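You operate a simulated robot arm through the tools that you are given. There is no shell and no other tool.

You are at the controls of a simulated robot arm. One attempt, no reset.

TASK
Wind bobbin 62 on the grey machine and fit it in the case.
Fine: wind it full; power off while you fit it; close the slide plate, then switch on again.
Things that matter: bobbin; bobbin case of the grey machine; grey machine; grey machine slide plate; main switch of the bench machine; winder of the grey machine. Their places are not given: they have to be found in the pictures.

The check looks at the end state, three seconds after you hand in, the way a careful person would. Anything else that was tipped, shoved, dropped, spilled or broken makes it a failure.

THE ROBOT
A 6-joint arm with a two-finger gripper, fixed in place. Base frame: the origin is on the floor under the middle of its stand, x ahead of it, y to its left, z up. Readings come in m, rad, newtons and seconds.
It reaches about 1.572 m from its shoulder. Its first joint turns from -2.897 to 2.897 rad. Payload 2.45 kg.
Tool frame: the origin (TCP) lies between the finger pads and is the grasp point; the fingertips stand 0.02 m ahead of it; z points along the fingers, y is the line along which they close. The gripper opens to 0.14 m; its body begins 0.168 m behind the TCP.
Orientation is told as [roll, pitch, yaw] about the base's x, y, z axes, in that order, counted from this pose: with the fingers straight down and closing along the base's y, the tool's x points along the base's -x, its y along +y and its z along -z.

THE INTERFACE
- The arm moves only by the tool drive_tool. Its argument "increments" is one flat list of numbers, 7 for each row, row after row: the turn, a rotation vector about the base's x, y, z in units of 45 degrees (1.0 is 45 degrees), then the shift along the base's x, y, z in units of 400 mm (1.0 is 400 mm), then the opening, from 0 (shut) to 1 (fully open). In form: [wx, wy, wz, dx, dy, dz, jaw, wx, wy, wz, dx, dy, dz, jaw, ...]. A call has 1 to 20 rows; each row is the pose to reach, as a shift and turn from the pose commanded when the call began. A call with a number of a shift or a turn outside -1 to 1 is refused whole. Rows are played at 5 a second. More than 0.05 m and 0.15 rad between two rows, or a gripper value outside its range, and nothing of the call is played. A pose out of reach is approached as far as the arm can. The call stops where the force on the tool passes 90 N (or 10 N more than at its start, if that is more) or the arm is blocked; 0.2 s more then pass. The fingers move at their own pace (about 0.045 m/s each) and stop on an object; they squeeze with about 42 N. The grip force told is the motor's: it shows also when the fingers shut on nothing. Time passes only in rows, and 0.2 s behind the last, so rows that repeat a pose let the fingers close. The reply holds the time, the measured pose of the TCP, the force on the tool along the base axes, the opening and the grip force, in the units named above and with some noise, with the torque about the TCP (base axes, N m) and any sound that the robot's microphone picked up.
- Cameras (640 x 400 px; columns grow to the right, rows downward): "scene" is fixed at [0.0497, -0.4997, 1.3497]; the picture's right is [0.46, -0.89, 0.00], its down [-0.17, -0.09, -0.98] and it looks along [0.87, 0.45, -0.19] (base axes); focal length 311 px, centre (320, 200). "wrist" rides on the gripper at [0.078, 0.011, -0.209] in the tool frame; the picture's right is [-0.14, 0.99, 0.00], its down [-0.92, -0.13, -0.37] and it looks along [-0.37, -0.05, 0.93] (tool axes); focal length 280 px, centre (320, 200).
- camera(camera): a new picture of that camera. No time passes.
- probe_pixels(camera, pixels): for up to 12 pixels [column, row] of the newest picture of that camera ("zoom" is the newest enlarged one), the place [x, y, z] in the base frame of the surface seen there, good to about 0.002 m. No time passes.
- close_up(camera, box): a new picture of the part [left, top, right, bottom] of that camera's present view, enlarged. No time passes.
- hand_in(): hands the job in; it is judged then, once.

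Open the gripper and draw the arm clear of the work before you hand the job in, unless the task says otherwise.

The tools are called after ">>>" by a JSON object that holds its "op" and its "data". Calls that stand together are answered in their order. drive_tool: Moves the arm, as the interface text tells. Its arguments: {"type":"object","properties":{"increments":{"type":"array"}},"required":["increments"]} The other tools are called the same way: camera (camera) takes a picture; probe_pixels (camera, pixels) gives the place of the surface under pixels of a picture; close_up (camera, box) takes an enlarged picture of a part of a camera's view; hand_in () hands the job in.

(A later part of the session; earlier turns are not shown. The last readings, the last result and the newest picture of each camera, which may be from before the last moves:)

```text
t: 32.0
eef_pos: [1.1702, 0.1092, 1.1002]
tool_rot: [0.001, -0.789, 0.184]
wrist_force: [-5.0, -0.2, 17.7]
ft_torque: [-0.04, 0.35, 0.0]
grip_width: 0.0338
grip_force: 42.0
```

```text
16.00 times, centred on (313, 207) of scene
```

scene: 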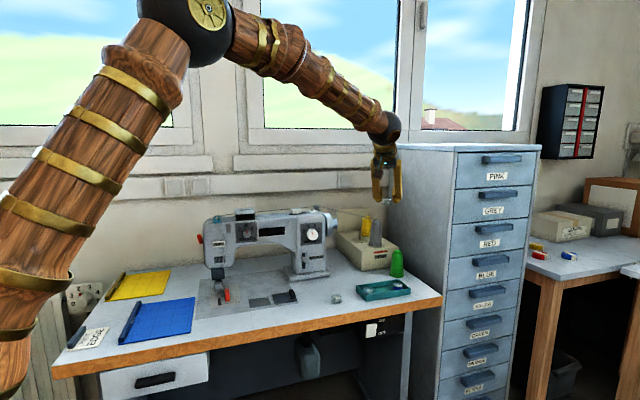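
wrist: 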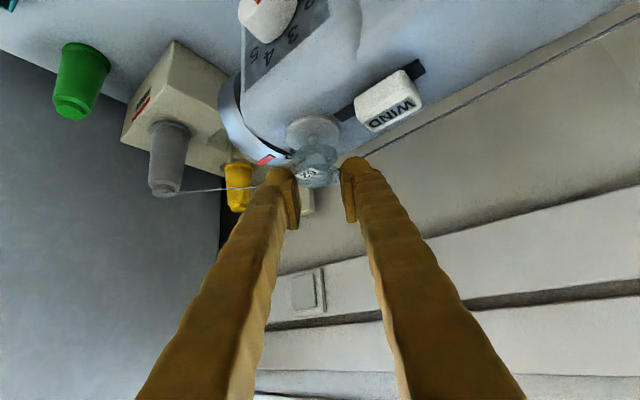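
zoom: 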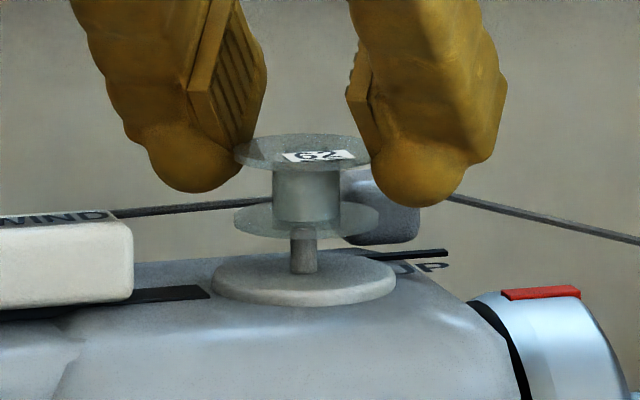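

There's contact: 17.7 N up and −5 N in x, so the hub is resting off-centre on the pin (bobbin too far in +x). I'll lift 6 mm, shift back ~2.5 mm, and look again.

>>> {"op": "drive_tool", "data": {"increments": [0, 0, 0, 0, 0, 0.008, 0.22, 0, 0, 0, 0, 0, 0.015, 0.22, 0, 0, 0, -0.006, -0.0022, 0.015, 0.22, 0, 0, 0, -0.006, -0.0022, 0.015, 0.22]}}

>>> {"op": "close_up", "data": {"camera": "wrist", "box": [290, 130, 346, 180]}}

>>> {"op": "close_up", "data": {"camera": "scene", "box": [301, 199, 325, 215]}}

```text
t: 33.0
eef_pos: [1.1669, 0.1091, 1.1027]
tool_rot: [-0.001, -0.787, 0.183]
wrist_force: [-0.4, 0.3, 0.1]
ft_torque: [-0.01, 0.03, 0.01]
grip_width: 0.034
grip_force: 42.2
```

```text
8.00 times, centred on (318, 155) of wrist
```

zoom: 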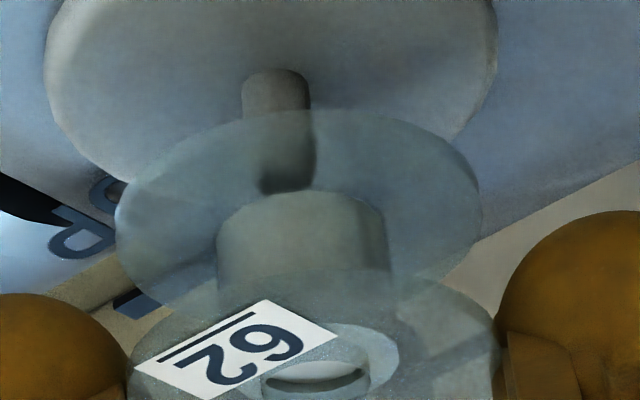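

```text
16.00 times, centred on (313, 207) of scene
```

zoom: 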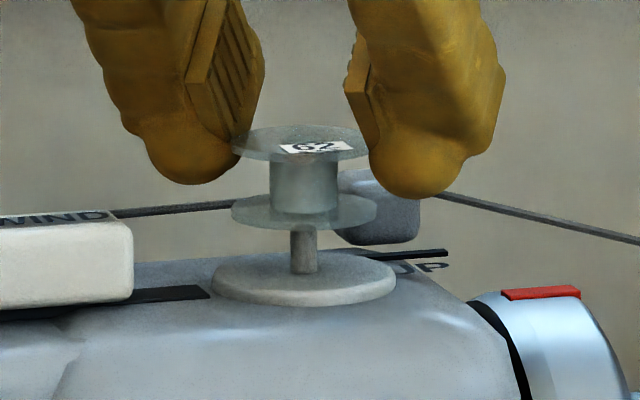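

Now the scene shows hub and pin aligned (both at col ~303). I'll make a tiny adjustment and lower again by ~7 mm, checking force.

>>> {"op": "drive_tool", "data": {"increments": [0, 0, 0, -0.0018, -0.0013, 0, 0.22, 0, 0, 0, -0.0018, -0.0013, -0.008, 0.22, 0, 0, 0, -0.0018, -0.0013, -0.014, 0.22, 0, 0, 0, -0.0018, -0.0013, -0.018, 0.22]}}

>>> {"op": "close_up", "data": {"camera": "wrist", "box": [290, 130, 346, 180]}}

>>> {"op": "close_up", "data": {"camera": "scene", "box": [301, 199, 325, 215]}}

```text
t: 34.0
eef_pos: [1.1671, 0.1074, 1.0954]
tool_rot: [0.0, -0.785, 0.184]
wrist_force: [0.9, 0.1, -0.6]
ft_torque: [0.01, 0.02, 0.01]
grip_width: 0.0342
grip_force: 42.5
```

```text
8.00 times, centred on (318, 155) of wrist
```

zoom: 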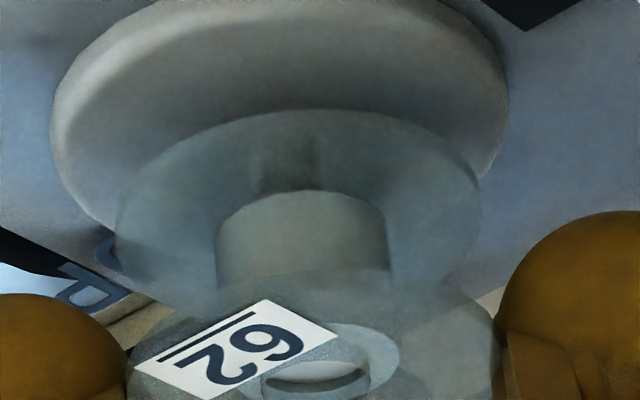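

```text
16.00 times, centred on (313, 207) of scene
```

zoom: 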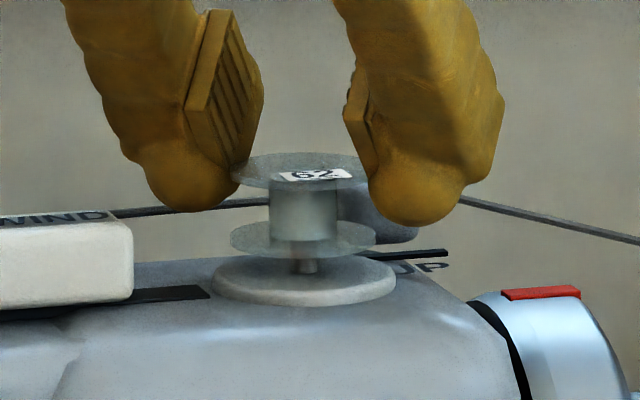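

No contact force at z=1.095, so the hub has slipped over the pin. I'll lower the remaining ~6.5 mm to the seat.

>>> {"op": "drive_tool", "data": {"increments": [0, 0, 0, 0, 0, -0.008, 0.22, 0, 0, 0, 0, 0, -0.015, 0.22, 0, 0, 0, 0, 0, -0.017, 0.22]}}

>>> {"op": "close_up", "data": {"camera": "scene", "box": [301, 199, 325, 215]}}

```text
t: 34.8
eef_pos: [1.1659, 0.1079, 1.0887]
tool_rot: [0.0, -0.786, 0.185]
wrist_force: [-0.3, -0.4, -0.2]
ft_torque: [0.03, 0.01, 0.03]
grip_width: 0.0339
grip_force: 42.5
```

```text
16.00 times, centred on (313, 207) of scene
```

zoom: 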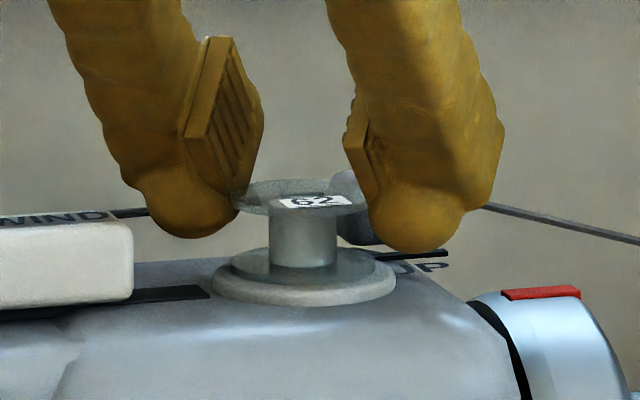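

The bobbin is at the seat with no load. I'll open the jaw to release it and rise straight up.

>>> {"op": "drive_tool", "data": {"increments": [0, 0, 0, 0, 0, 0, 0.26, 0, 0, 0, 0, 0, 0, 0.3, 0, 0, 0, 0, 0, 0, 0.35, 0, 0, 0, 0, 0, 0, 0.35]}}

>>> {"op": "close_up", "data": {"camera": "scene", "box": [295, 195, 331, 219]}}

>>> {"op": "camera", "data": {"camera": "wrist"}}

```text
t: 35.8
eef_pos: [1.1661, 0.1084, 1.0885]
tool_rot: [0.001, -0.784, 0.183]
wrist_force: [-0.2, 0.1, -0.4]
ft_torque: [-0.02, -0.03, 0.02]
grip_width: 0.049
grip_force: 0.0
```

```text
16.00 times, centred on (313, 207) of scene
```

zoom: 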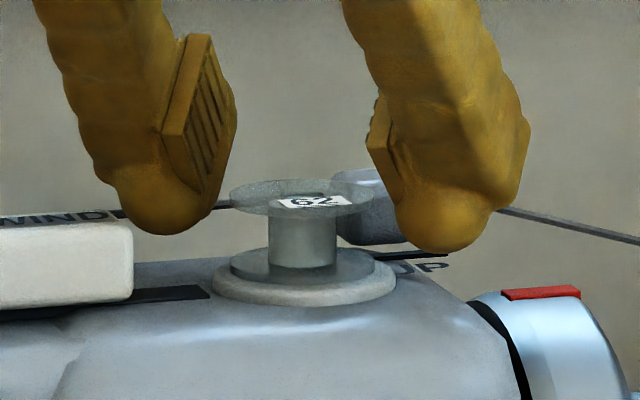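

```text
taken
```

wrist: 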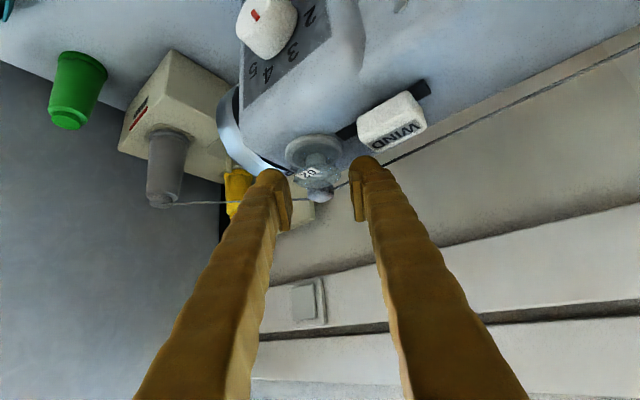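

Bobbin 62 sits on the spindle. Next I'll rise, bring the tool back to vertical, and move left of the WIND slider with the jaw closed to push it toward the bobbin.

>>> {"op": "drive_tool", "data": {"increments": [0, 0, 0, 0, 0, 0.06, 0.35, 0, 0, 0, 0, 0, 0.12, 0.35, 0, 0, 0, 0, 0, 0.175, 0.35, -0.03, 0.163, 0, -0.043, 0.038, 0.175, 0.3, -0.06, 0.327, 0, -0.086, 0.077, 0.175, 0.2, -0.091, 0.491, 0, -0.129, 0.115, 0.175, 0.1, -0.121, 0.655, 0, -0.172, 0.153, 0.175, 0.0, -0.152, 0.819, 0, -0.215, 0.192, 0.175, 0.0, -0.182, 0.983, 0, -0.258, 0.23, 0.175, 0.0, -0.182, 0.983, 0, -0.258, 0.23, 0.175, 0.0]}}

>>> {"op": "camera", "data": {"camera": "wrist"}}

>>> {"op": "close_up", "data": {"camera": "scene", "box": [220, 165, 350, 240]}}

```text
t: 38.0
eef_pos: [1.0637, 0.1998, 1.1575]
tool_rot: [0.0, 0.002, 0.181]
wrist_force: [1.0, 0.0, -0.6]
ft_torque: [0.01, 0.0, -0.02]
grip_width: 0.0001
grip_force: 29.6
```

```text
taken
```

wrist: 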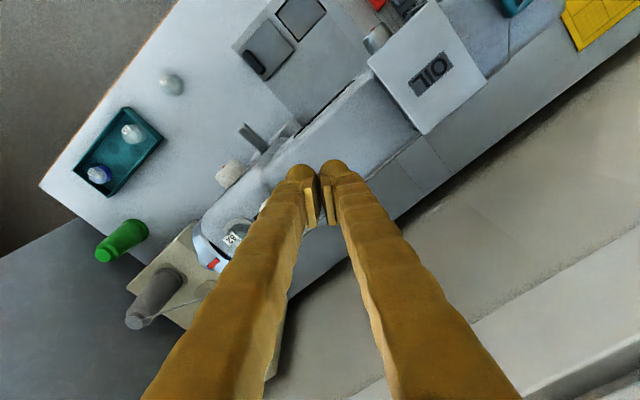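

```text
4.92 times, centred on (285, 202) of scene
```

zoom: 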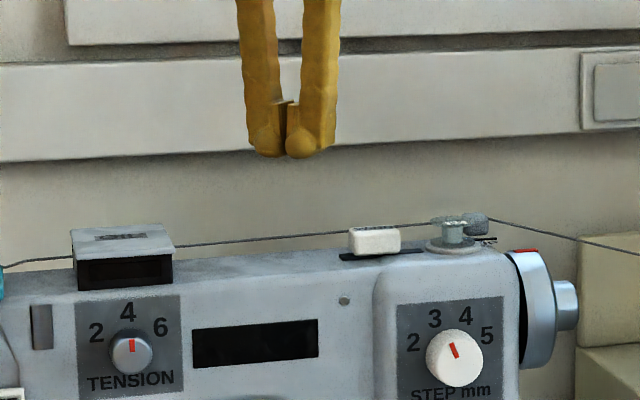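

I'll yaw to 45° and descend beside the slider's left end with tips about 6 mm above the machine top.

>>> {"op": "drive_tool", "data": {"increments": [0, 0, 0.154, 0, 0, -0.02, 0.0, 0, 0, 0.308, 0, 0, -0.04, 0.0, 0, 0, 0.461, 0, 0, -0.06, 0.0, 0, 0, 0.615, 0, 0, -0.08, 0.0, 0, 0, 0.769, 0, 0, -0.1, 0.0, 0, 0, 0.769, 0, 0, -0.15, 0.0, 0, 0, 0.769, 0, 0, -0.19, 0.0, 0, 0, 0.769, 0, 0, -0.19, 0.0]}}

>>> {"op": "camera", "data": {"camera": "wrist"}}

>>> {"op": "close_up", "data": {"camera": "scene", "box": [260, 185, 340, 235]}}

```text
t: 39.8
eef_pos: [1.0622, 0.2002, 1.0848]
tool_rot: [0.0, 0.0, 0.787]
wrist_force: [0.3, -0.1, -0.1]
ft_torque: [0.0, 0.03, 0.01]
grip_width: 0.0001
grip_force: 29.5
```

```text
taken
```

wrist: 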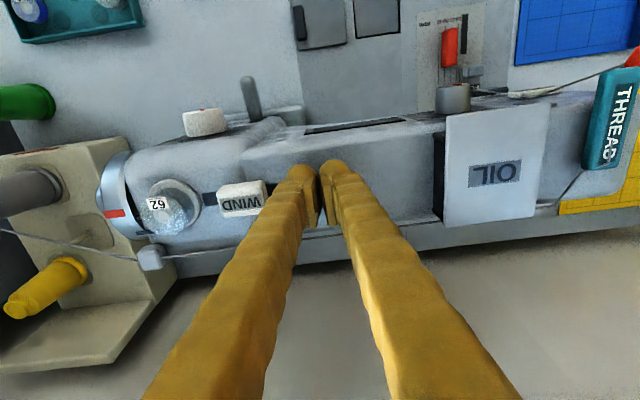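

```text
8.00 times, centred on (300, 210) of scene
```

zoom: 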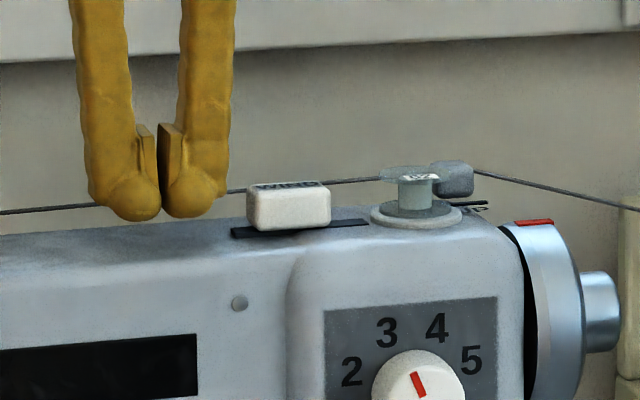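

The tips are left of the slider at (242,198). The thread runs behind; I'll zoom to see how close it is to the fingers.

>>> {"op": "close_up", "data": {"camera": "wrist", "box": [200, 150, 400, 275]}}

>>> {"op": "probe_pixels", "data": {"camera": "zoom", "pixels": [[60, 100], [60, 150], [200, 100], [210, 155], [10, 140], [250, 250], [100, 290], [150, 280], [440, 220], [215, 130]]}}

```text
3.20 times, centred on (300, 212) of wrist
```

zoom: 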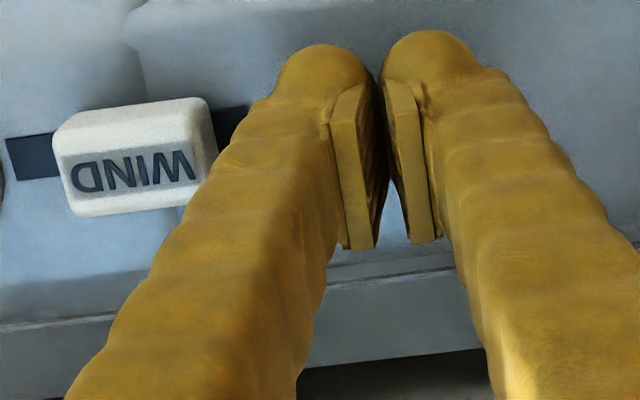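

```text
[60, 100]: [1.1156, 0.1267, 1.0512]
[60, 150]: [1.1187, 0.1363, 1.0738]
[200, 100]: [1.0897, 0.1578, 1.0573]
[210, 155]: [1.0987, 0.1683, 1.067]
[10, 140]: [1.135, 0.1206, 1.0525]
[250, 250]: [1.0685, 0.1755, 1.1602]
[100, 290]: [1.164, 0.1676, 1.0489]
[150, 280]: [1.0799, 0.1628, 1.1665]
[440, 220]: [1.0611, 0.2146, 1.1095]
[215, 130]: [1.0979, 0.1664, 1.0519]
```

The thread lies well behind the fingertips. I'll lower 6 mm and push toward the bobbin in small steps by 29 mm in total.

>>> {"op": "drive_tool", "data": {"increments": [0, 0, 0, 0, 0, -0.016, 0.0, 0, 0, 0, 0.0125, -0.0125, -0.016, 0.0, 0, 0, 0, 0.025, -0.025, -0.016, 0.0, 0, 0, 0, 0.035, -0.035, -0.016, 0.0, 0, 0, 0, 0.043, -0.043, -0.016, 0.0, 0, 0, 0, 0.0513, -0.0513, -0.016, 0.0]}}

>>> {"op": "close_up", "data": {"camera": "wrist", "box": [140, 140, 380, 275]}}

>>> {"op": "close_up", "data": {"camera": "scene", "box": [260, 185, 340, 235]}}

```text
t: 41.2
eef_pos: [1.0822, 0.18, 1.0768]
tool_rot: [0.0, 0.001, 0.789]
wrist_force: [0.5, 0.3, -1.3]
ft_torque: [0.0, -0.03, 0.01]
grip_width: 0.0002
grip_force: 30.0
```

```text
2.67 times, centred on (260, 208) of wrist
```

zoom: 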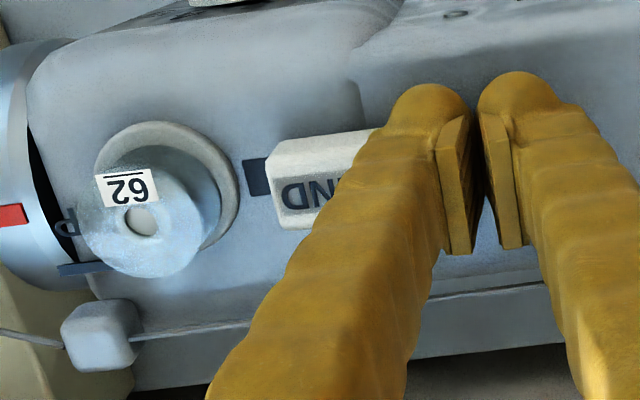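

```text
8.00 times, centred on (300, 210) of scene
```

zoom: 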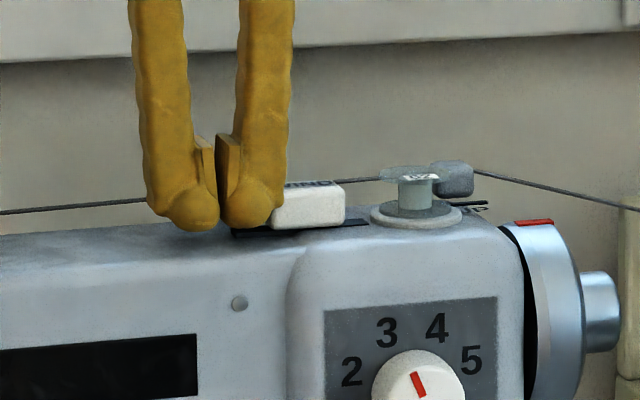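

The slider has moved ~8 mm (right edge now col 345 of the zoom; slot ends at col 370). I'll continue ~10 mm further.

>>> {"op": "drive_tool", "data": {"increments": [0, 0, 0, 0.006, -0.006, 0, 0.0, 0, 0, 0, 0.012, -0.012, 0, 0.0, 0, 0, 0, 0.018, -0.018, 0, 0.0]}}

>>> {"op": "close_up", "data": {"camera": "scene", "box": [260, 185, 340, 235]}}

>>> {"op": "close_up", "data": {"camera": "wrist", "box": [140, 140, 380, 275]}}

```text
t: 42.0
eef_pos: [1.0901, 0.1728, 1.0764]
tool_rot: [0.001, 0.001, 0.788]
wrist_force: [-14.2, 4.5, -2.5]
ft_torque: [0.06, 0.09, -0.16]
grip_width: 0.0
grip_force: 29.4
```

```text
8.00 times, centred on (300, 210) of scene
```

zoom: 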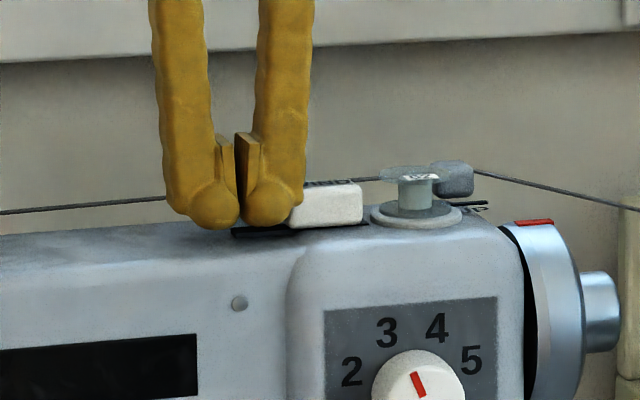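

```text
2.67 times, centred on (260, 208) of wrist
```

zoom: 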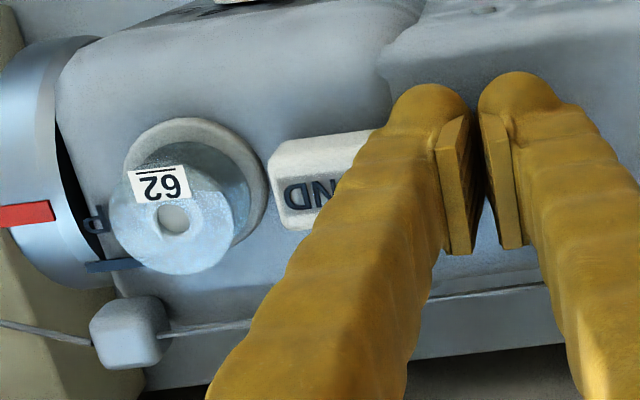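

Force rose to ~15 N: the slider is at its right end stop. I'll back off and rise, then check that it stays.

>>> {"op": "drive_tool", "data": {"increments": [0, 0, 0, -0.012, 0.012, 0, 0.0, 0, 0, 0, -0.03, 0.03, 0, 0.0, 0, 0, 0, -0.03, 0.03, 0.08, 0.0, 0, 0, 0, -0.05, 0.03, 0.15, 0.0, 0, 0, 0, -0.08, 0.02, 0.2, 0.0]}}

>>> {"op": "camera", "data": {"camera": "wrist"}}

>>> {"op": "close_up", "data": {"camera": "scene", "box": [260, 185, 340, 235]}}

```text
t: 43.2
eef_pos: [1.0575, 0.1795, 1.1577]
tool_rot: [0.0, 0.002, 0.787]
wrist_force: [0.7, -0.3, -0.2]
ft_torque: [0.0, 0.04, 0.01]
grip_width: 0.0
grip_force: 29.0
```

```text
taken
```

wrist: 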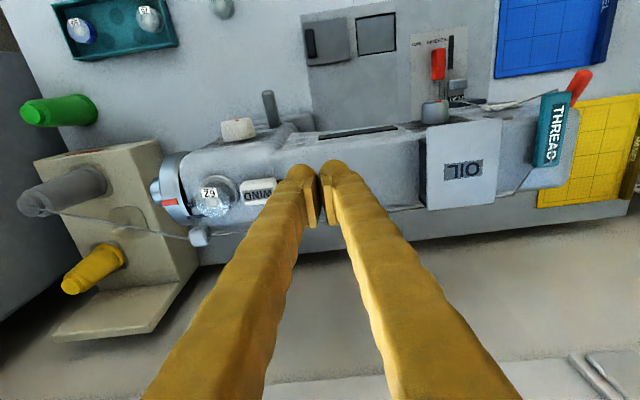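

```text
8.00 times, centred on (300, 210) of scene
```

zoom: 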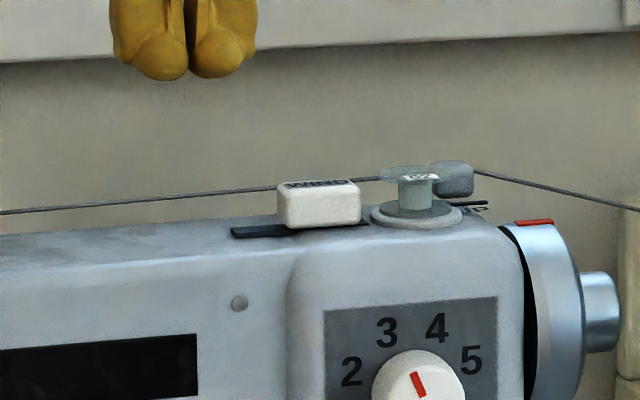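

WIND is engaged and stays. Next is the main switch: I'll travel over the table to the front-right, tilting the tool forward in stages (two calls), staying high.

>>> {"op": "drive_tool", "data": {"increments": [0.067, -0.067, 0, -0.024, -0.083, -0.02, 0.0, 0.135, -0.135, 0, -0.048, -0.166, -0.04, 0.0, 0.202, -0.202, 0, -0.072, -0.249, -0.06, 0.0, 0.269, -0.269, 0, -0.096, -0.333, -0.08, 0.0, 0.337, -0.337, 0, -0.12, -0.416, -0.1, 0.0, 0.404, -0.404, 0, -0.144, -0.499, -0.12, 0.0, 0.4716, -0.4716, 0, -0.169, -0.5825, -0.15, 0.0]}}

>>> {"op": "drive_tool", "data": {"increments": [0.067, -0.067, 0, -0.024, -0.083, -0.035, 0.0, 0.135, -0.135, 0, -0.048, -0.166, -0.07, 0.0, 0.202, -0.202, 0, -0.072, -0.249, -0.105, 0.0, 0.269, -0.269, 0, -0.096, -0.333, -0.14, 0.0, 0.337, -0.337, 0, -0.12, -0.416, -0.175, 0.0, 0.404, -0.404, 0, -0.144, -0.499, -0.21, 0.0, 0.4716, -0.4716, 0, -0.169, -0.5825, -0.25, 0.0, 0.4716, -0.4716, 0, -0.169, -0.5825, -0.25, 0.0]}}

>>> {"op": "camera", "data": {"camera": "wrist"}}

>>> {"op": "camera", "data": {"camera": "scene"}}

```text
t: 44.8
eef_pos: [0.9899, -0.0548, 1.0966]
tool_rot: [-0.002, -0.525, 0.788]
wrist_force: [-0.3, 0.2, -0.6]
ft_torque: [-0.07, -0.01, -0.01]
grip_width: 0.0
grip_force: 29.8
```

```text
t: 46.6
eef_pos: [0.923, -0.2853, 0.9947]
tool_rot: [-0.005, -1.05, 0.79]
wrist_force: [0.1, 0.8, 0.1]
ft_torque: [0.02, -0.01, 0.04]
grip_width: 0.0
grip_force: 29.5
```

```text
taken
```

wrist: 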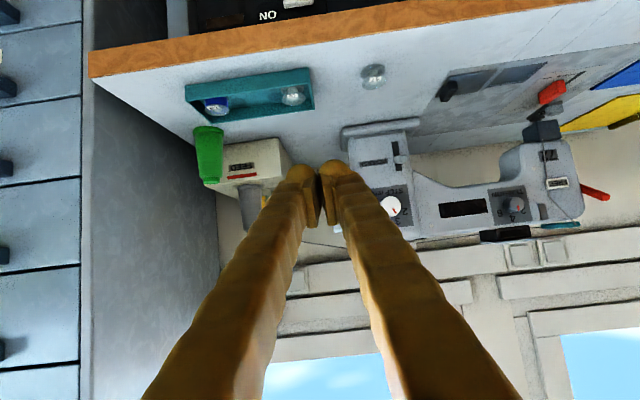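

```text
taken
```

scene: 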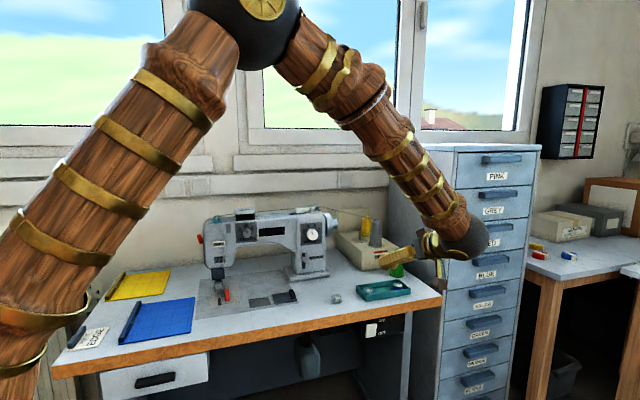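

Positioned in front of the switch (s≈0.854, t≈0.451). I'll descend in front of the table to z≈0.72.

>>> {"op": "drive_tool", "data": {"increments": [0, 0, 0, 0, 0, -0.1, 0.0, 0, 0, 0, 0, 0, -0.2, 0.0, 0, 0, 0, 0, 0, -0.3, 0.0, 0, 0, 0, 0, 0, -0.4, 0.0, 0, 0, 0, 0, 0, -0.5, 0.0, 0, 0, 0, 0, 0, -0.6, 0.0, 0, 0, 0, 0, 0, -0.69, 0.0, 0, 0, 0, 0, 0, -0.69, 0.0]}}

>>> {"op": "camera", "data": {"camera": "wrist"}}

>>> {"op": "camera", "data": {"camera": "scene"}}

```text
t: 48.4
eef_pos: [0.9238, -0.2852, 0.7195]
tool_rot: [-0.001, -1.047, 0.786]
wrist_force: [0.6, 0.4, 0.4]
ft_torque: [-0.02, -0.01, 0.04]
grip_width: 0.0
grip_force: 29.3
```

```text
taken
```

wrist: 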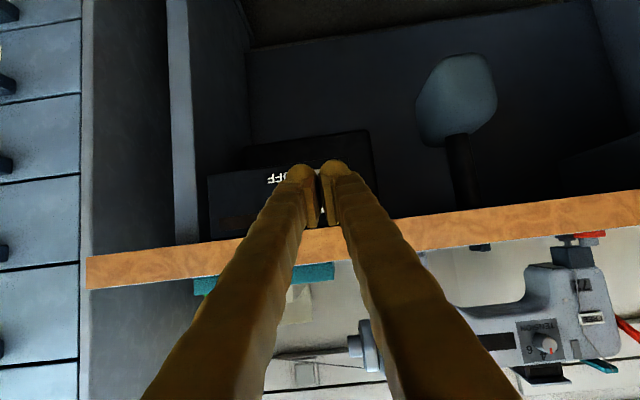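

```text
taken
```

scene: 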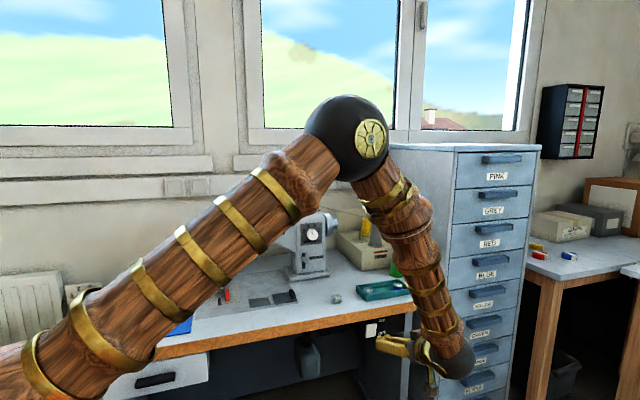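

I'll zoom in on the switch and finger tips from both cameras.

>>> {"op": "close_up", "data": {"camera": "scene", "box": [355, 310, 425, 360]}}

>>> {"op": "close_up", "data": {"camera": "wrist", "box": [230, 140, 410, 250]}}

>>> {"op": "probe_pixels", "data": {"camera": "zoom", "pixels": [[215, 130], [340, 240], [100, 200], [330, 180], [335, 290], [320, 350], [60, 340], [460, 60]]}}

```text
8.00 times, centred on (390, 335) of scene
```

zoom: 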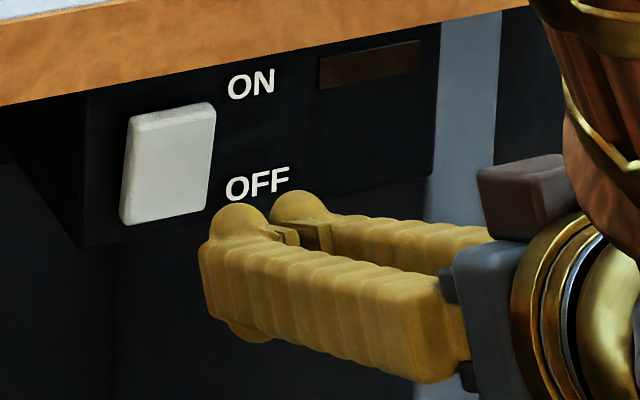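

```text
3.56 times, centred on (320, 195) of wrist
```

zoom: 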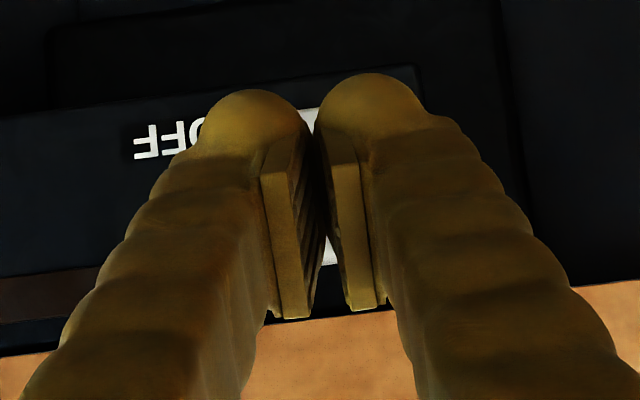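

```text
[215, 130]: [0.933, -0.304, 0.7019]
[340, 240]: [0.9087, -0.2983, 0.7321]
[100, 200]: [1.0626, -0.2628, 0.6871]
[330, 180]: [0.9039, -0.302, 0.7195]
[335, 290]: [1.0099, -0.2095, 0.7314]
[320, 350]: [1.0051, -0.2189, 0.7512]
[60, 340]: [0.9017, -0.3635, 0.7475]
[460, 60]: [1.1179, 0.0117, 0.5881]
```

The fingers line up with the rocker (s≈0.855). I'll adjust height to hit its upper half (z≈0.712), advance, and press in small steps.

>>> {"op": "drive_tool", "data": {"increments": [0, 0, 0, 0.05, 0.05, -0.034, 0.0, 0, 0, 0, 0.1, 0.1, -0.034, 0.0, 0, 0, 0, 0.12, 0.12, -0.034, 0.0, 0, 0, 0, 0.13, 0.13, -0.034, 0.0, 0, 0, 0, 0.137, 0.137, -0.034, 0.0]}}

>>> {"op": "close_up", "data": {"camera": "scene", "box": [350, 305, 420, 355]}}

```text
t: 49.6
eef_pos: [0.9772, -0.2315, 0.7056]
tool_rot: [-0.003, -1.046, 0.786]
wrist_force: [0.5, 0.0, 0.1]
ft_torque: [0.01, -0.02, 0.01]
grip_width: 0.0
grip_force: 28.9
```

```text
8.00 times, centred on (385, 330) of scene
```

zoom: 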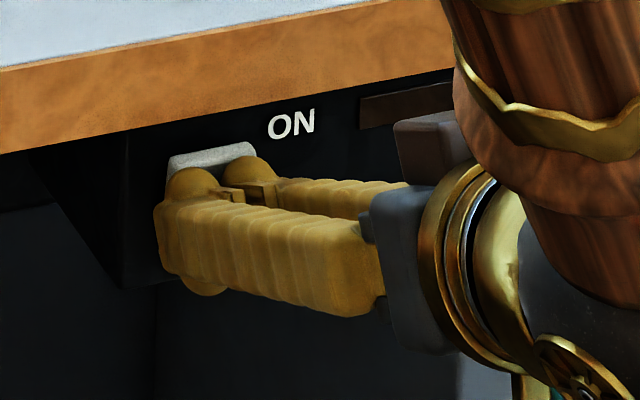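

No contact yet at t=0.527. I'll press further in 3 mm steps.

>>> {"op": "drive_tool", "data": {"increments": [0, 0, 0, 0.005, 0.005, 0, 0.0, 0, 0, 0, 0.01, 0.01, 0, 0.0, 0, 0, 0, 0.015, 0.015, 0, 0.0, 0, 0, 0, 0.019, 0.019, 0, 0.0]}}

>>> {"op": "close_up", "data": {"camera": "scene", "box": [350, 305, 420, 355]}}

```text
t: 50.6
eef_pos: [0.9812, -0.2285, 0.7063]
tool_rot: [0.002, -1.045, 0.783]
wrist_force: [-12.3, -8.5, 3.5]
ft_torque: [0.1, -0.08, 0.06]
grip_width: 0.0059
grip_force: 29.5
stopped in row 4: the force on the tool passed its limit at 101 N (the readings are from after the stop); the commanded pose is now the measured one
```

```text
8.00 times, centred on (385, 330) of scene
```

zoom: 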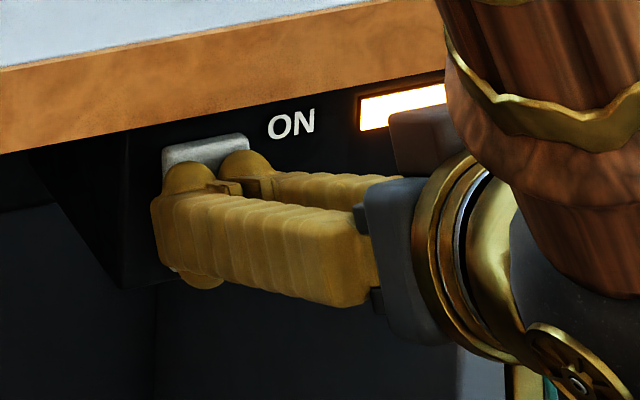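

The pilot lamp is lit: power is ON. I'll back off the rocker and look at the winder.

>>> {"op": "drive_tool", "data": {"increments": [0, 0, 0, -0.02, -0.02, 0, 0.0, 0, 0, 0, -0.07, -0.07, 0, 0.0, 0, 0, 0, -0.1, -0.1, 0, 0.0]}}

>>> {"op": "camera", "data": {"camera": "scene"}}

>>> {"op": "close_up", "data": {"camera": "scene", "box": [275, 190, 345, 235]}}

>>> {"op": "close_up", "data": {"camera": "scene", "box": [350, 305, 420, 355]}}

```text
t: 51.4
eef_pos: [0.9405, -0.2673, 0.7055]
tool_rot: [0.001, -1.044, 0.783]
wrist_force: [-0.5, -0.7, -0.8]
ft_torque: [-0.01, 0.04, -0.02]
grip_width: 0.0
grip_force: 29.3
```

```text
taken
```

scene: 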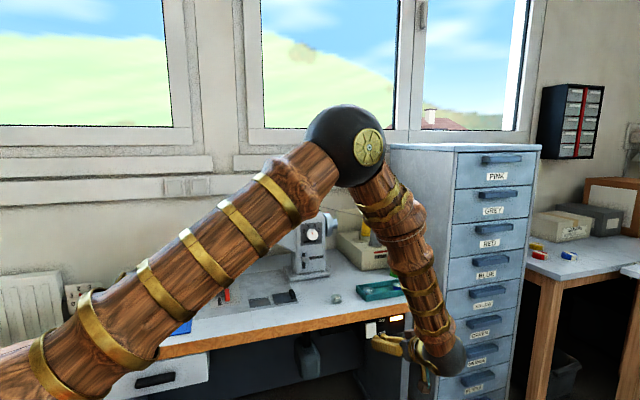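

```text
8.89 times, centred on (310, 212) of scene
```

zoom: 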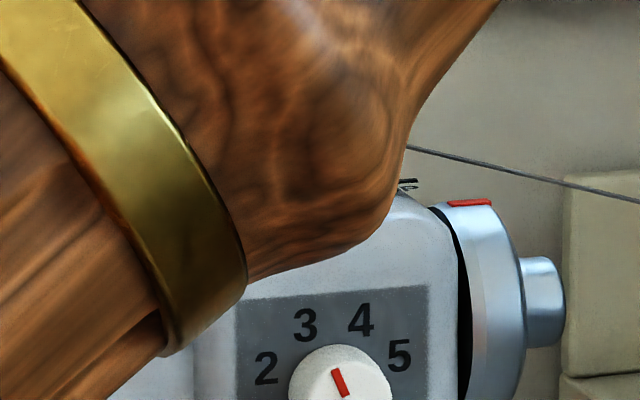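

```text
8.00 times, centred on (385, 330) of scene
```

zoom: 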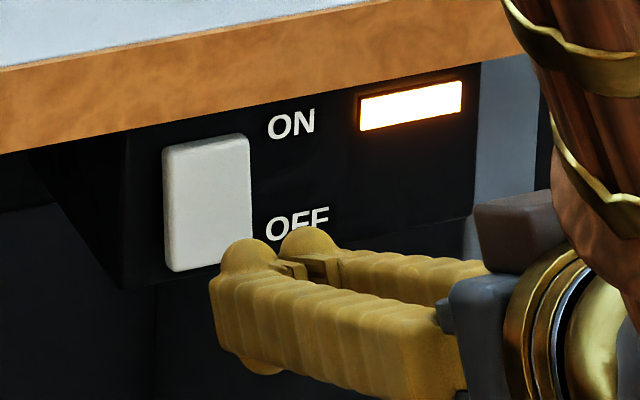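

Power is ON (lamp lit). The arm blocks the winder from view, so I'll back away and rise to look at it.

>>> {"op": "drive_tool", "data": {"increments": [0, 0, 0, -0.03, -0.03, 0.08, 0.0, 0, 0, 0, -0.03, -0.03, 0.18, 0.0, 0, 0, 0, -0.03, -0.03, 0.28, 0.0, 0, 0, 0, -0.03, -0.03, 0.38, 0.0, 0, 0, 0, -0.03, -0.03, 0.48, 0.0, 0, 0, 0, -0.03, -0.03, 0.58, 0.0, 0, 0, 0, -0.03, -0.03, 0.68, 0.0]}}

>>> {"op": "camera", "data": {"camera": "scene"}}

>>> {"op": "close_up", "data": {"camera": "scene", "box": [275, 190, 345, 235]}}

```text
t: 53.0
eef_pos: [0.9292, -0.2771, 0.9774]
tool_rot: [0.004, -1.045, 0.782]
wrist_force: [0.2, -0.1, -0.3]
ft_torque: [0.0, -0.02, 0.03]
grip_width: 0.0
grip_force: 29.4
```

```text
taken
```

scene: 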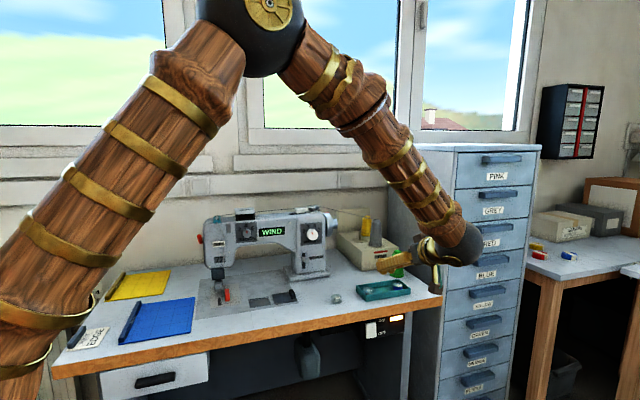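

```text
8.89 times, centred on (310, 212) of scene
```

zoom: 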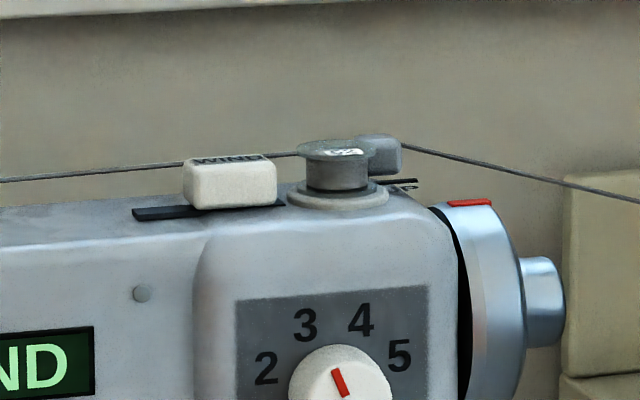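

The display reads "WIND" and the bobbin is filling. I'll wait with held rows and watch.

>>> {"op": "drive_tool", "data": {"increments": [0, 0, 0, 0, 0, 0, 0.0, 0, 0, 0, 0, 0, 0, 0.0, 0, 0, 0, 0, 0, 0, 0.0, 0, 0, 0, 0, 0, 0, 0.0, 0, 0, 0, 0, 0, 0, 0.0, 0, 0, 0, 0, 0, 0, 0.0, 0, 0, 0, 0, 0, 0, 0.0, 0, 0, 0, 0, 0, 0, 0.0, 0, 0, 0, 0, 0, 0, 0.0, 0, 0, 0, 0, 0, 0, 0.0]}}

>>> {"op": "close_up", "data": {"camera": "scene", "box": [245, 190, 345, 250]}}

>>> {"op": "close_up", "data": {"camera": "scene", "box": [300, 200, 324, 215]}}

```text
t: 55.2
eef_pos: [0.9305, -0.2777, 0.9765]
tool_rot: [0.0, -1.045, 0.785]
wrist_force: [-0.2, -0.6, 0.7]
ft_torque: [-0.01, -0.02, -0.03]
grip_width: 0.0001
grip_force: 29.5
```

```text
6.40 times, centred on (295, 220) of scene
```

zoom: 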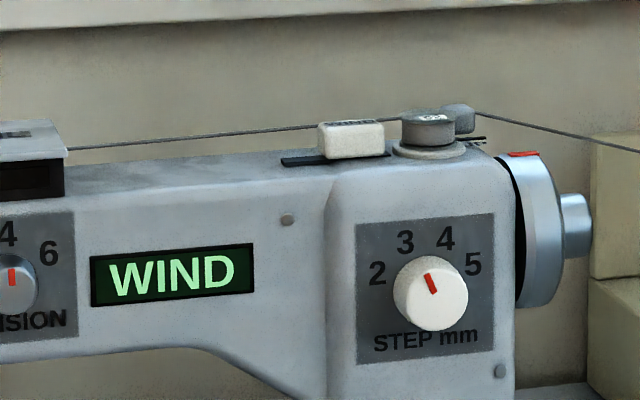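

```text
16.00 times, centred on (312, 208) of scene
```

zoom: 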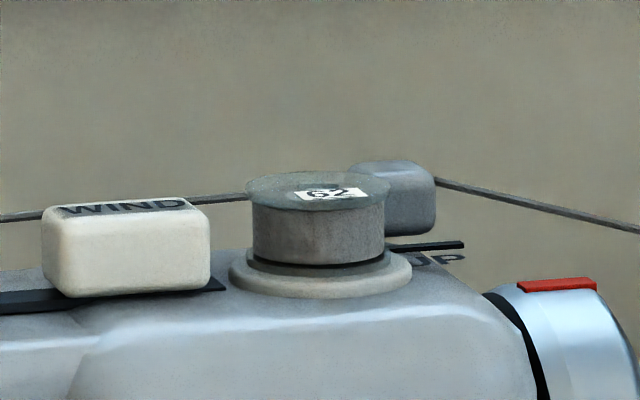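

The thread package is nearly at the rim. I'll wait about another second and check again.

>>> {"op": "drive_tool", "data": {"increments": [0, 0, 0, 0, 0, 0, 0.0, 0, 0, 0, 0, 0, 0, 0.0, 0, 0, 0, 0, 0, 0, 0.0]}}

>>> {"op": "close_up", "data": {"camera": "scene", "box": [245, 190, 345, 250]}}

>>> {"op": "close_up", "data": {"camera": "scene", "box": [300, 200, 324, 215]}}

```text
t: 56.0
eef_pos: [0.9288, -0.2784, 0.977]
tool_rot: [0.001, -1.045, 0.784]
wrist_force: [-0.4, 0.5, 0.2]
ft_torque: [0.04, 0.01, -0.01]
grip_width: 0.0
grip_force: 29.6
```

```text
6.40 times, centred on (295, 220) of scene
```

zoom: 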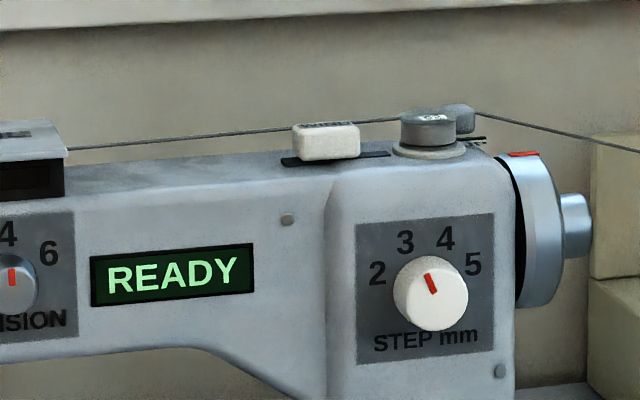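

```text
16.00 times, centred on (312, 208) of scene
```

zoom: 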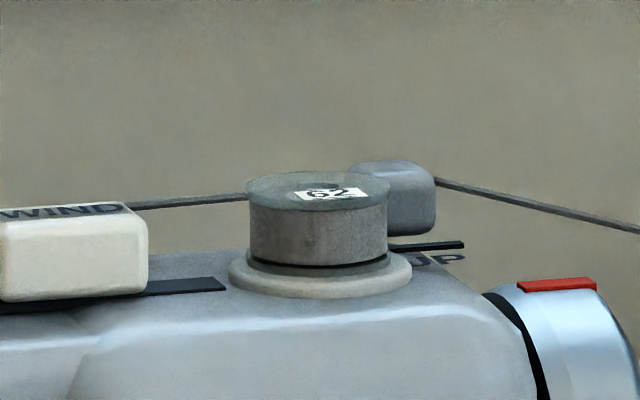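

The display now shows "READY", the slider has popped back and the bobbin is full. I'll go back down to press the OFF half of the rocker (z≈0.683).

>>> {"op": "drive_tool", "data": {"increments": [0, 0, 0, 0, 0, -0.1, 0.0, 0, 0, 0, 0, 0, -0.2, 0.0, 0, 0, 0, 0, 0, -0.3, 0.0, 0, 0, 0, 0, 0, -0.4, 0.0, 0, 0, 0, 0, 0, -0.5, 0.0, 0, 0, 0, 0, 0, -0.6, 0.0, 0, 0, 0, 0, 0, -0.7, 0.0, 0, 0, 0, 0, 0, -0.7525, 0.0, 0, 0, 0, 0.0, 0.0, -0.7525, 0.0]}}

>>> {"op": "close_up", "data": {"camera": "scene", "box": [350, 305, 420, 355]}}

```text
t: 58.0
eef_pos: [0.9303, -0.2801, 0.6772]
tool_rot: [-0.002, -1.045, 0.787]
wrist_force: [-1.4, -0.8, -0.2]
ft_torque: [-0.02, 0.04, 0.0]
grip_width: 0.0
grip_force: 28.5
```

```text
8.00 times, centred on (385, 330) of scene
```

zoom: 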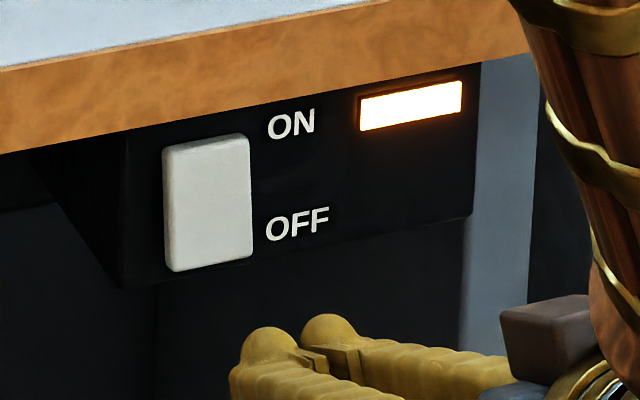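

The OFF half is now the protruding part. I'll advance and press gently in small steps.

>>> {"op": "drive_tool", "data": {"increments": [0, 0, 0, 0.05, 0.05, 0, 0.0, 0, 0, 0, 0.1, 0.1, 0, 0.0, 0, 0, 0, 0.115, 0.115, 0, 0.0, 0, 0, 0, 0.12, 0.12, 0, 0.0, 0, 0, 0, 0.124, 0.124, 0, 0.0]}}

>>> {"op": "close_up", "data": {"camera": "scene", "box": [350, 305, 420, 355]}}

```text
t: 59.2
eef_pos: [0.9792, -0.2289, 0.6769]
tool_rot: [-0.001, -1.045, 0.785]
wrist_force: [-1.1, -1.8, -0.8]
ft_torque: [0.0, -0.05, 0.05]
grip_width: 0.0
grip_force: 29.2
```

```text
8.00 times, centred on (385, 330) of scene
```

zoom: 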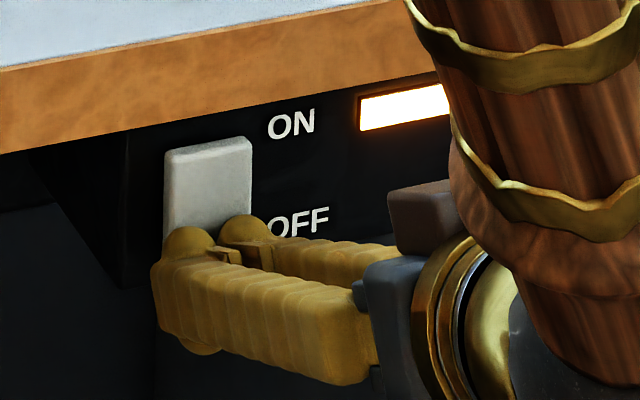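

The tip is just touching (1–2 N). I'll press further in 1.5 mm steps.

>>> {"op": "drive_tool", "data": {"increments": [0, 0, 0, 0.003, 0.003, 0, 0.0, 0, 0, 0, 0.006, 0.006, 0, 0.0, 0, 0, 0, 0.009, 0.009, 0, 0.0]}}

>>> {"op": "close_up", "data": {"camera": "scene", "box": [350, 305, 420, 355]}}

```text
t: 60.0
eef_pos: [0.982, -0.2284, 0.6765]
tool_rot: [0.001, -1.044, 0.782]
wrist_force: [-36.9, -28.3, 7.2]
ft_torque: [0.32, -0.3, 0.18]
grip_width: 0.0061
grip_force: 29.9
```

```text
8.00 times, centred on (385, 330) of scene
```

zoom: 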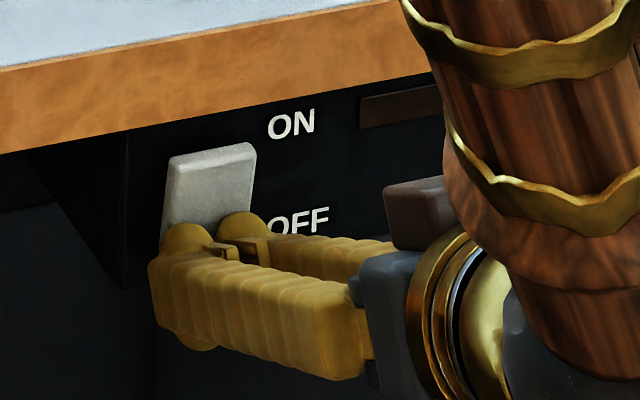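

The lamp is out: power is OFF. I'll back off from the switch and rise in front of the table.

>>> {"op": "drive_tool", "data": {"increments": [0, 0, 0, -0.03, -0.03, 0, 0.0, 0, 0, 0, -0.1, -0.1, 0, 0.0, 0, 0, 0, -0.13, -0.13, 0.08, 0.1, 0, 0, 0, -0.13, -0.13, 0.18, 0.2, 0, 0, 0, -0.13, -0.13, 0.28, 0.3, 0, 0, 0, -0.13, -0.13, 0.38, 0.35, 0, 0, 0, -0.13, -0.13, 0.48, 0.35, 0, 0, 0, -0.13, -0.13, 0.58, 0.35, 0, 0, 0, -0.13, -0.13, 0.68, 0.35, 0, 0, 0, -0.13, -0.13, 0.78, 0.35, 0, 0, 0, -0.13, -0.13, 0.85, 0.35]}}

>>> {"op": "drive_tool", "data": {"increments": [0, 0, -0.096, 0.038, 0.06, 0.04, 0.35, 0, 0, -0.191, 0.075, 0.12, 0.08, 0.35, 0, 0, -0.287, 0.113, 0.18, 0.12, 0.35, 0, 0, -0.383, 0.15, 0.24, 0.16, 0.35, 0, 0, -0.478, 0.188, 0.3, 0.2, 0.35, 0, 0, -0.574, 0.225, 0.36, 0.24, 0.35, 0, 0, -0.67, 0.263, 0.42, 0.28, 0.35, 0, 0, -0.765, 0.3, 0.5, 0.32, 0.35]}}

>>> {"op": "camera", "data": {"camera": "scene"}}

```text
t: 62.4
eef_pos: [0.9302, -0.2796, 1.0167]
tool_rot: [0.001, -1.047, 0.781]
wrist_force: [-0.1, 0.7, 0.2]
ft_torque: [0.05, -0.02, -0.01]
grip_width: 0.0491
grip_force: 0.1
```

```text
t: 64.2
eef_pos: [1.0525, -0.0801, 1.1458]
tool_rot: [0.001, -1.045, 0.181]
wrist_force: [0.7, -0.2, -0.3]
ft_torque: [-0.02, 0.02, -0.01]
grip_width: 0.0491
grip_force: 0.0
```

```text
taken
```

scene: 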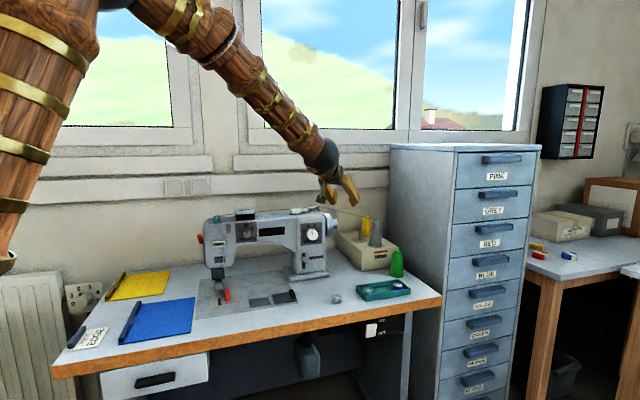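

Now I'll move above the winder with the tool back to the 45° tilt and 10.5° yaw used for placing.

>>> {"op": "drive_tool", "data": {"increments": [-0.01, 0.055, 0, 0.047, 0.078, 0.01, 0.35, -0.02, 0.109, 0, 0.095, 0.157, 0.02, 0.35, -0.03, 0.164, 0, 0.142, 0.235, 0.025, 0.35, -0.041, 0.219, 0, 0.189, 0.313, 0.025, 0.35, -0.051, 0.273, 0, 0.237, 0.392, 0.025, 0.35, -0.061, 0.328, 0, 0.284, 0.47, 0.025, 0.35, -0.061, 0.328, 0, 0.284, 0.47, 0.025, 0.35]}}

>>> {"op": "camera", "data": {"camera": "wrist"}}

>>> {"op": "close_up", "data": {"camera": "scene", "box": [280, 170, 350, 220]}}

```text
t: 65.8
eef_pos: [1.165, 0.1109, 1.1565]
tool_rot: [-0.001, -0.783, 0.183]
wrist_force: [0.8, 0.3, -0.3]
ft_torque: [0.02, -0.02, -0.03]
grip_width: 0.0488
grip_force: 0.1
```

```text
taken
```

wrist: 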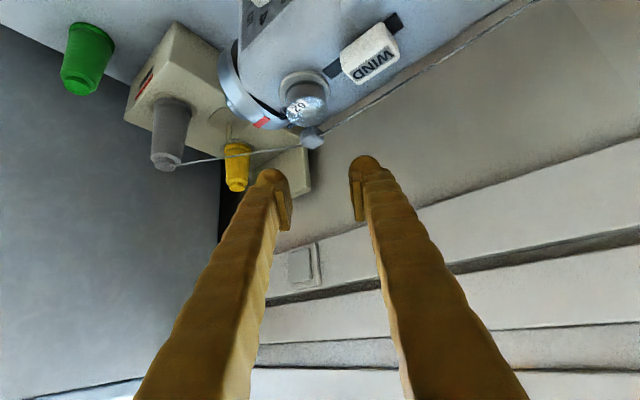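

```text
8.00 times, centred on (315, 195) of scene
```

zoom: 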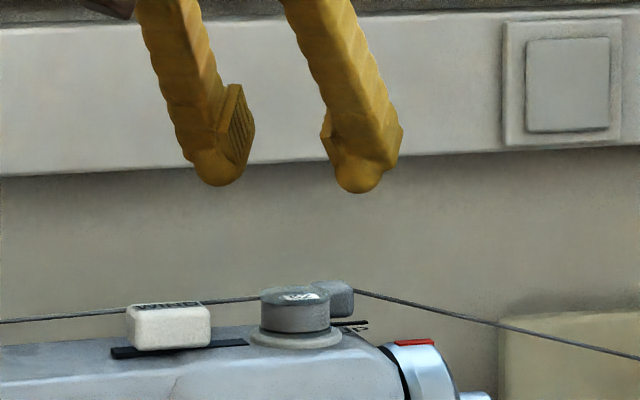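

The gripper is ~3 mm left of the bobbin in the scene view. I'll shift and descend to z≈1.112, then re-check.

>>> {"op": "drive_tool", "data": {"increments": [0, 0, 0, 0.003, -0.007, -0.05, 0.35, 0, 0, 0, 0.003, -0.007, -0.11, 0.35, 0, 0, 0, 0.003, -0.007, -0.11, 0.35]}}

>>> {"op": "close_up", "data": {"camera": "wrist", "box": [260, 90, 380, 200]}}

>>> {"op": "close_up", "data": {"camera": "scene", "box": [295, 190, 335, 217]}}

```text
t: 66.6
eef_pos: [1.1653, 0.1068, 1.1116]
tool_rot: [0.001, -0.783, 0.182]
wrist_force: [-0.1, -0.4, 0.2]
ft_torque: [0.01, 0.02, -0.03]
grip_width: 0.0489
grip_force: 0.1
```

```text
3.64 times, centred on (320, 145) of wrist
```

zoom: 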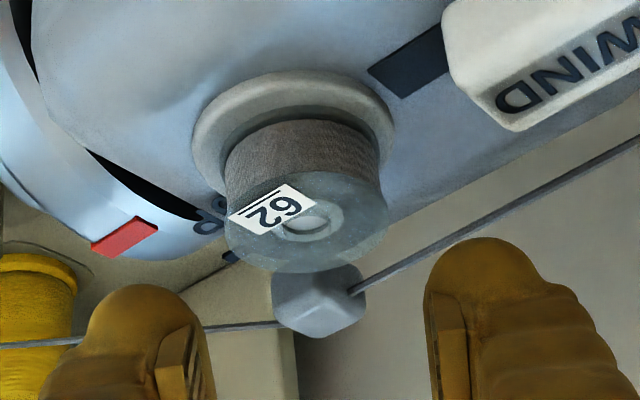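

```text
14.81 times, centred on (315, 204) of scene
```

zoom: 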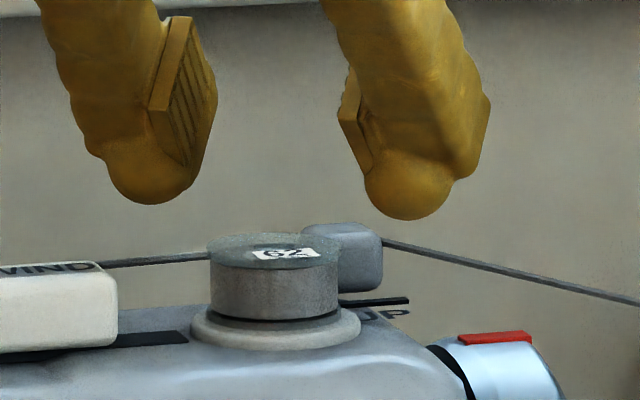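

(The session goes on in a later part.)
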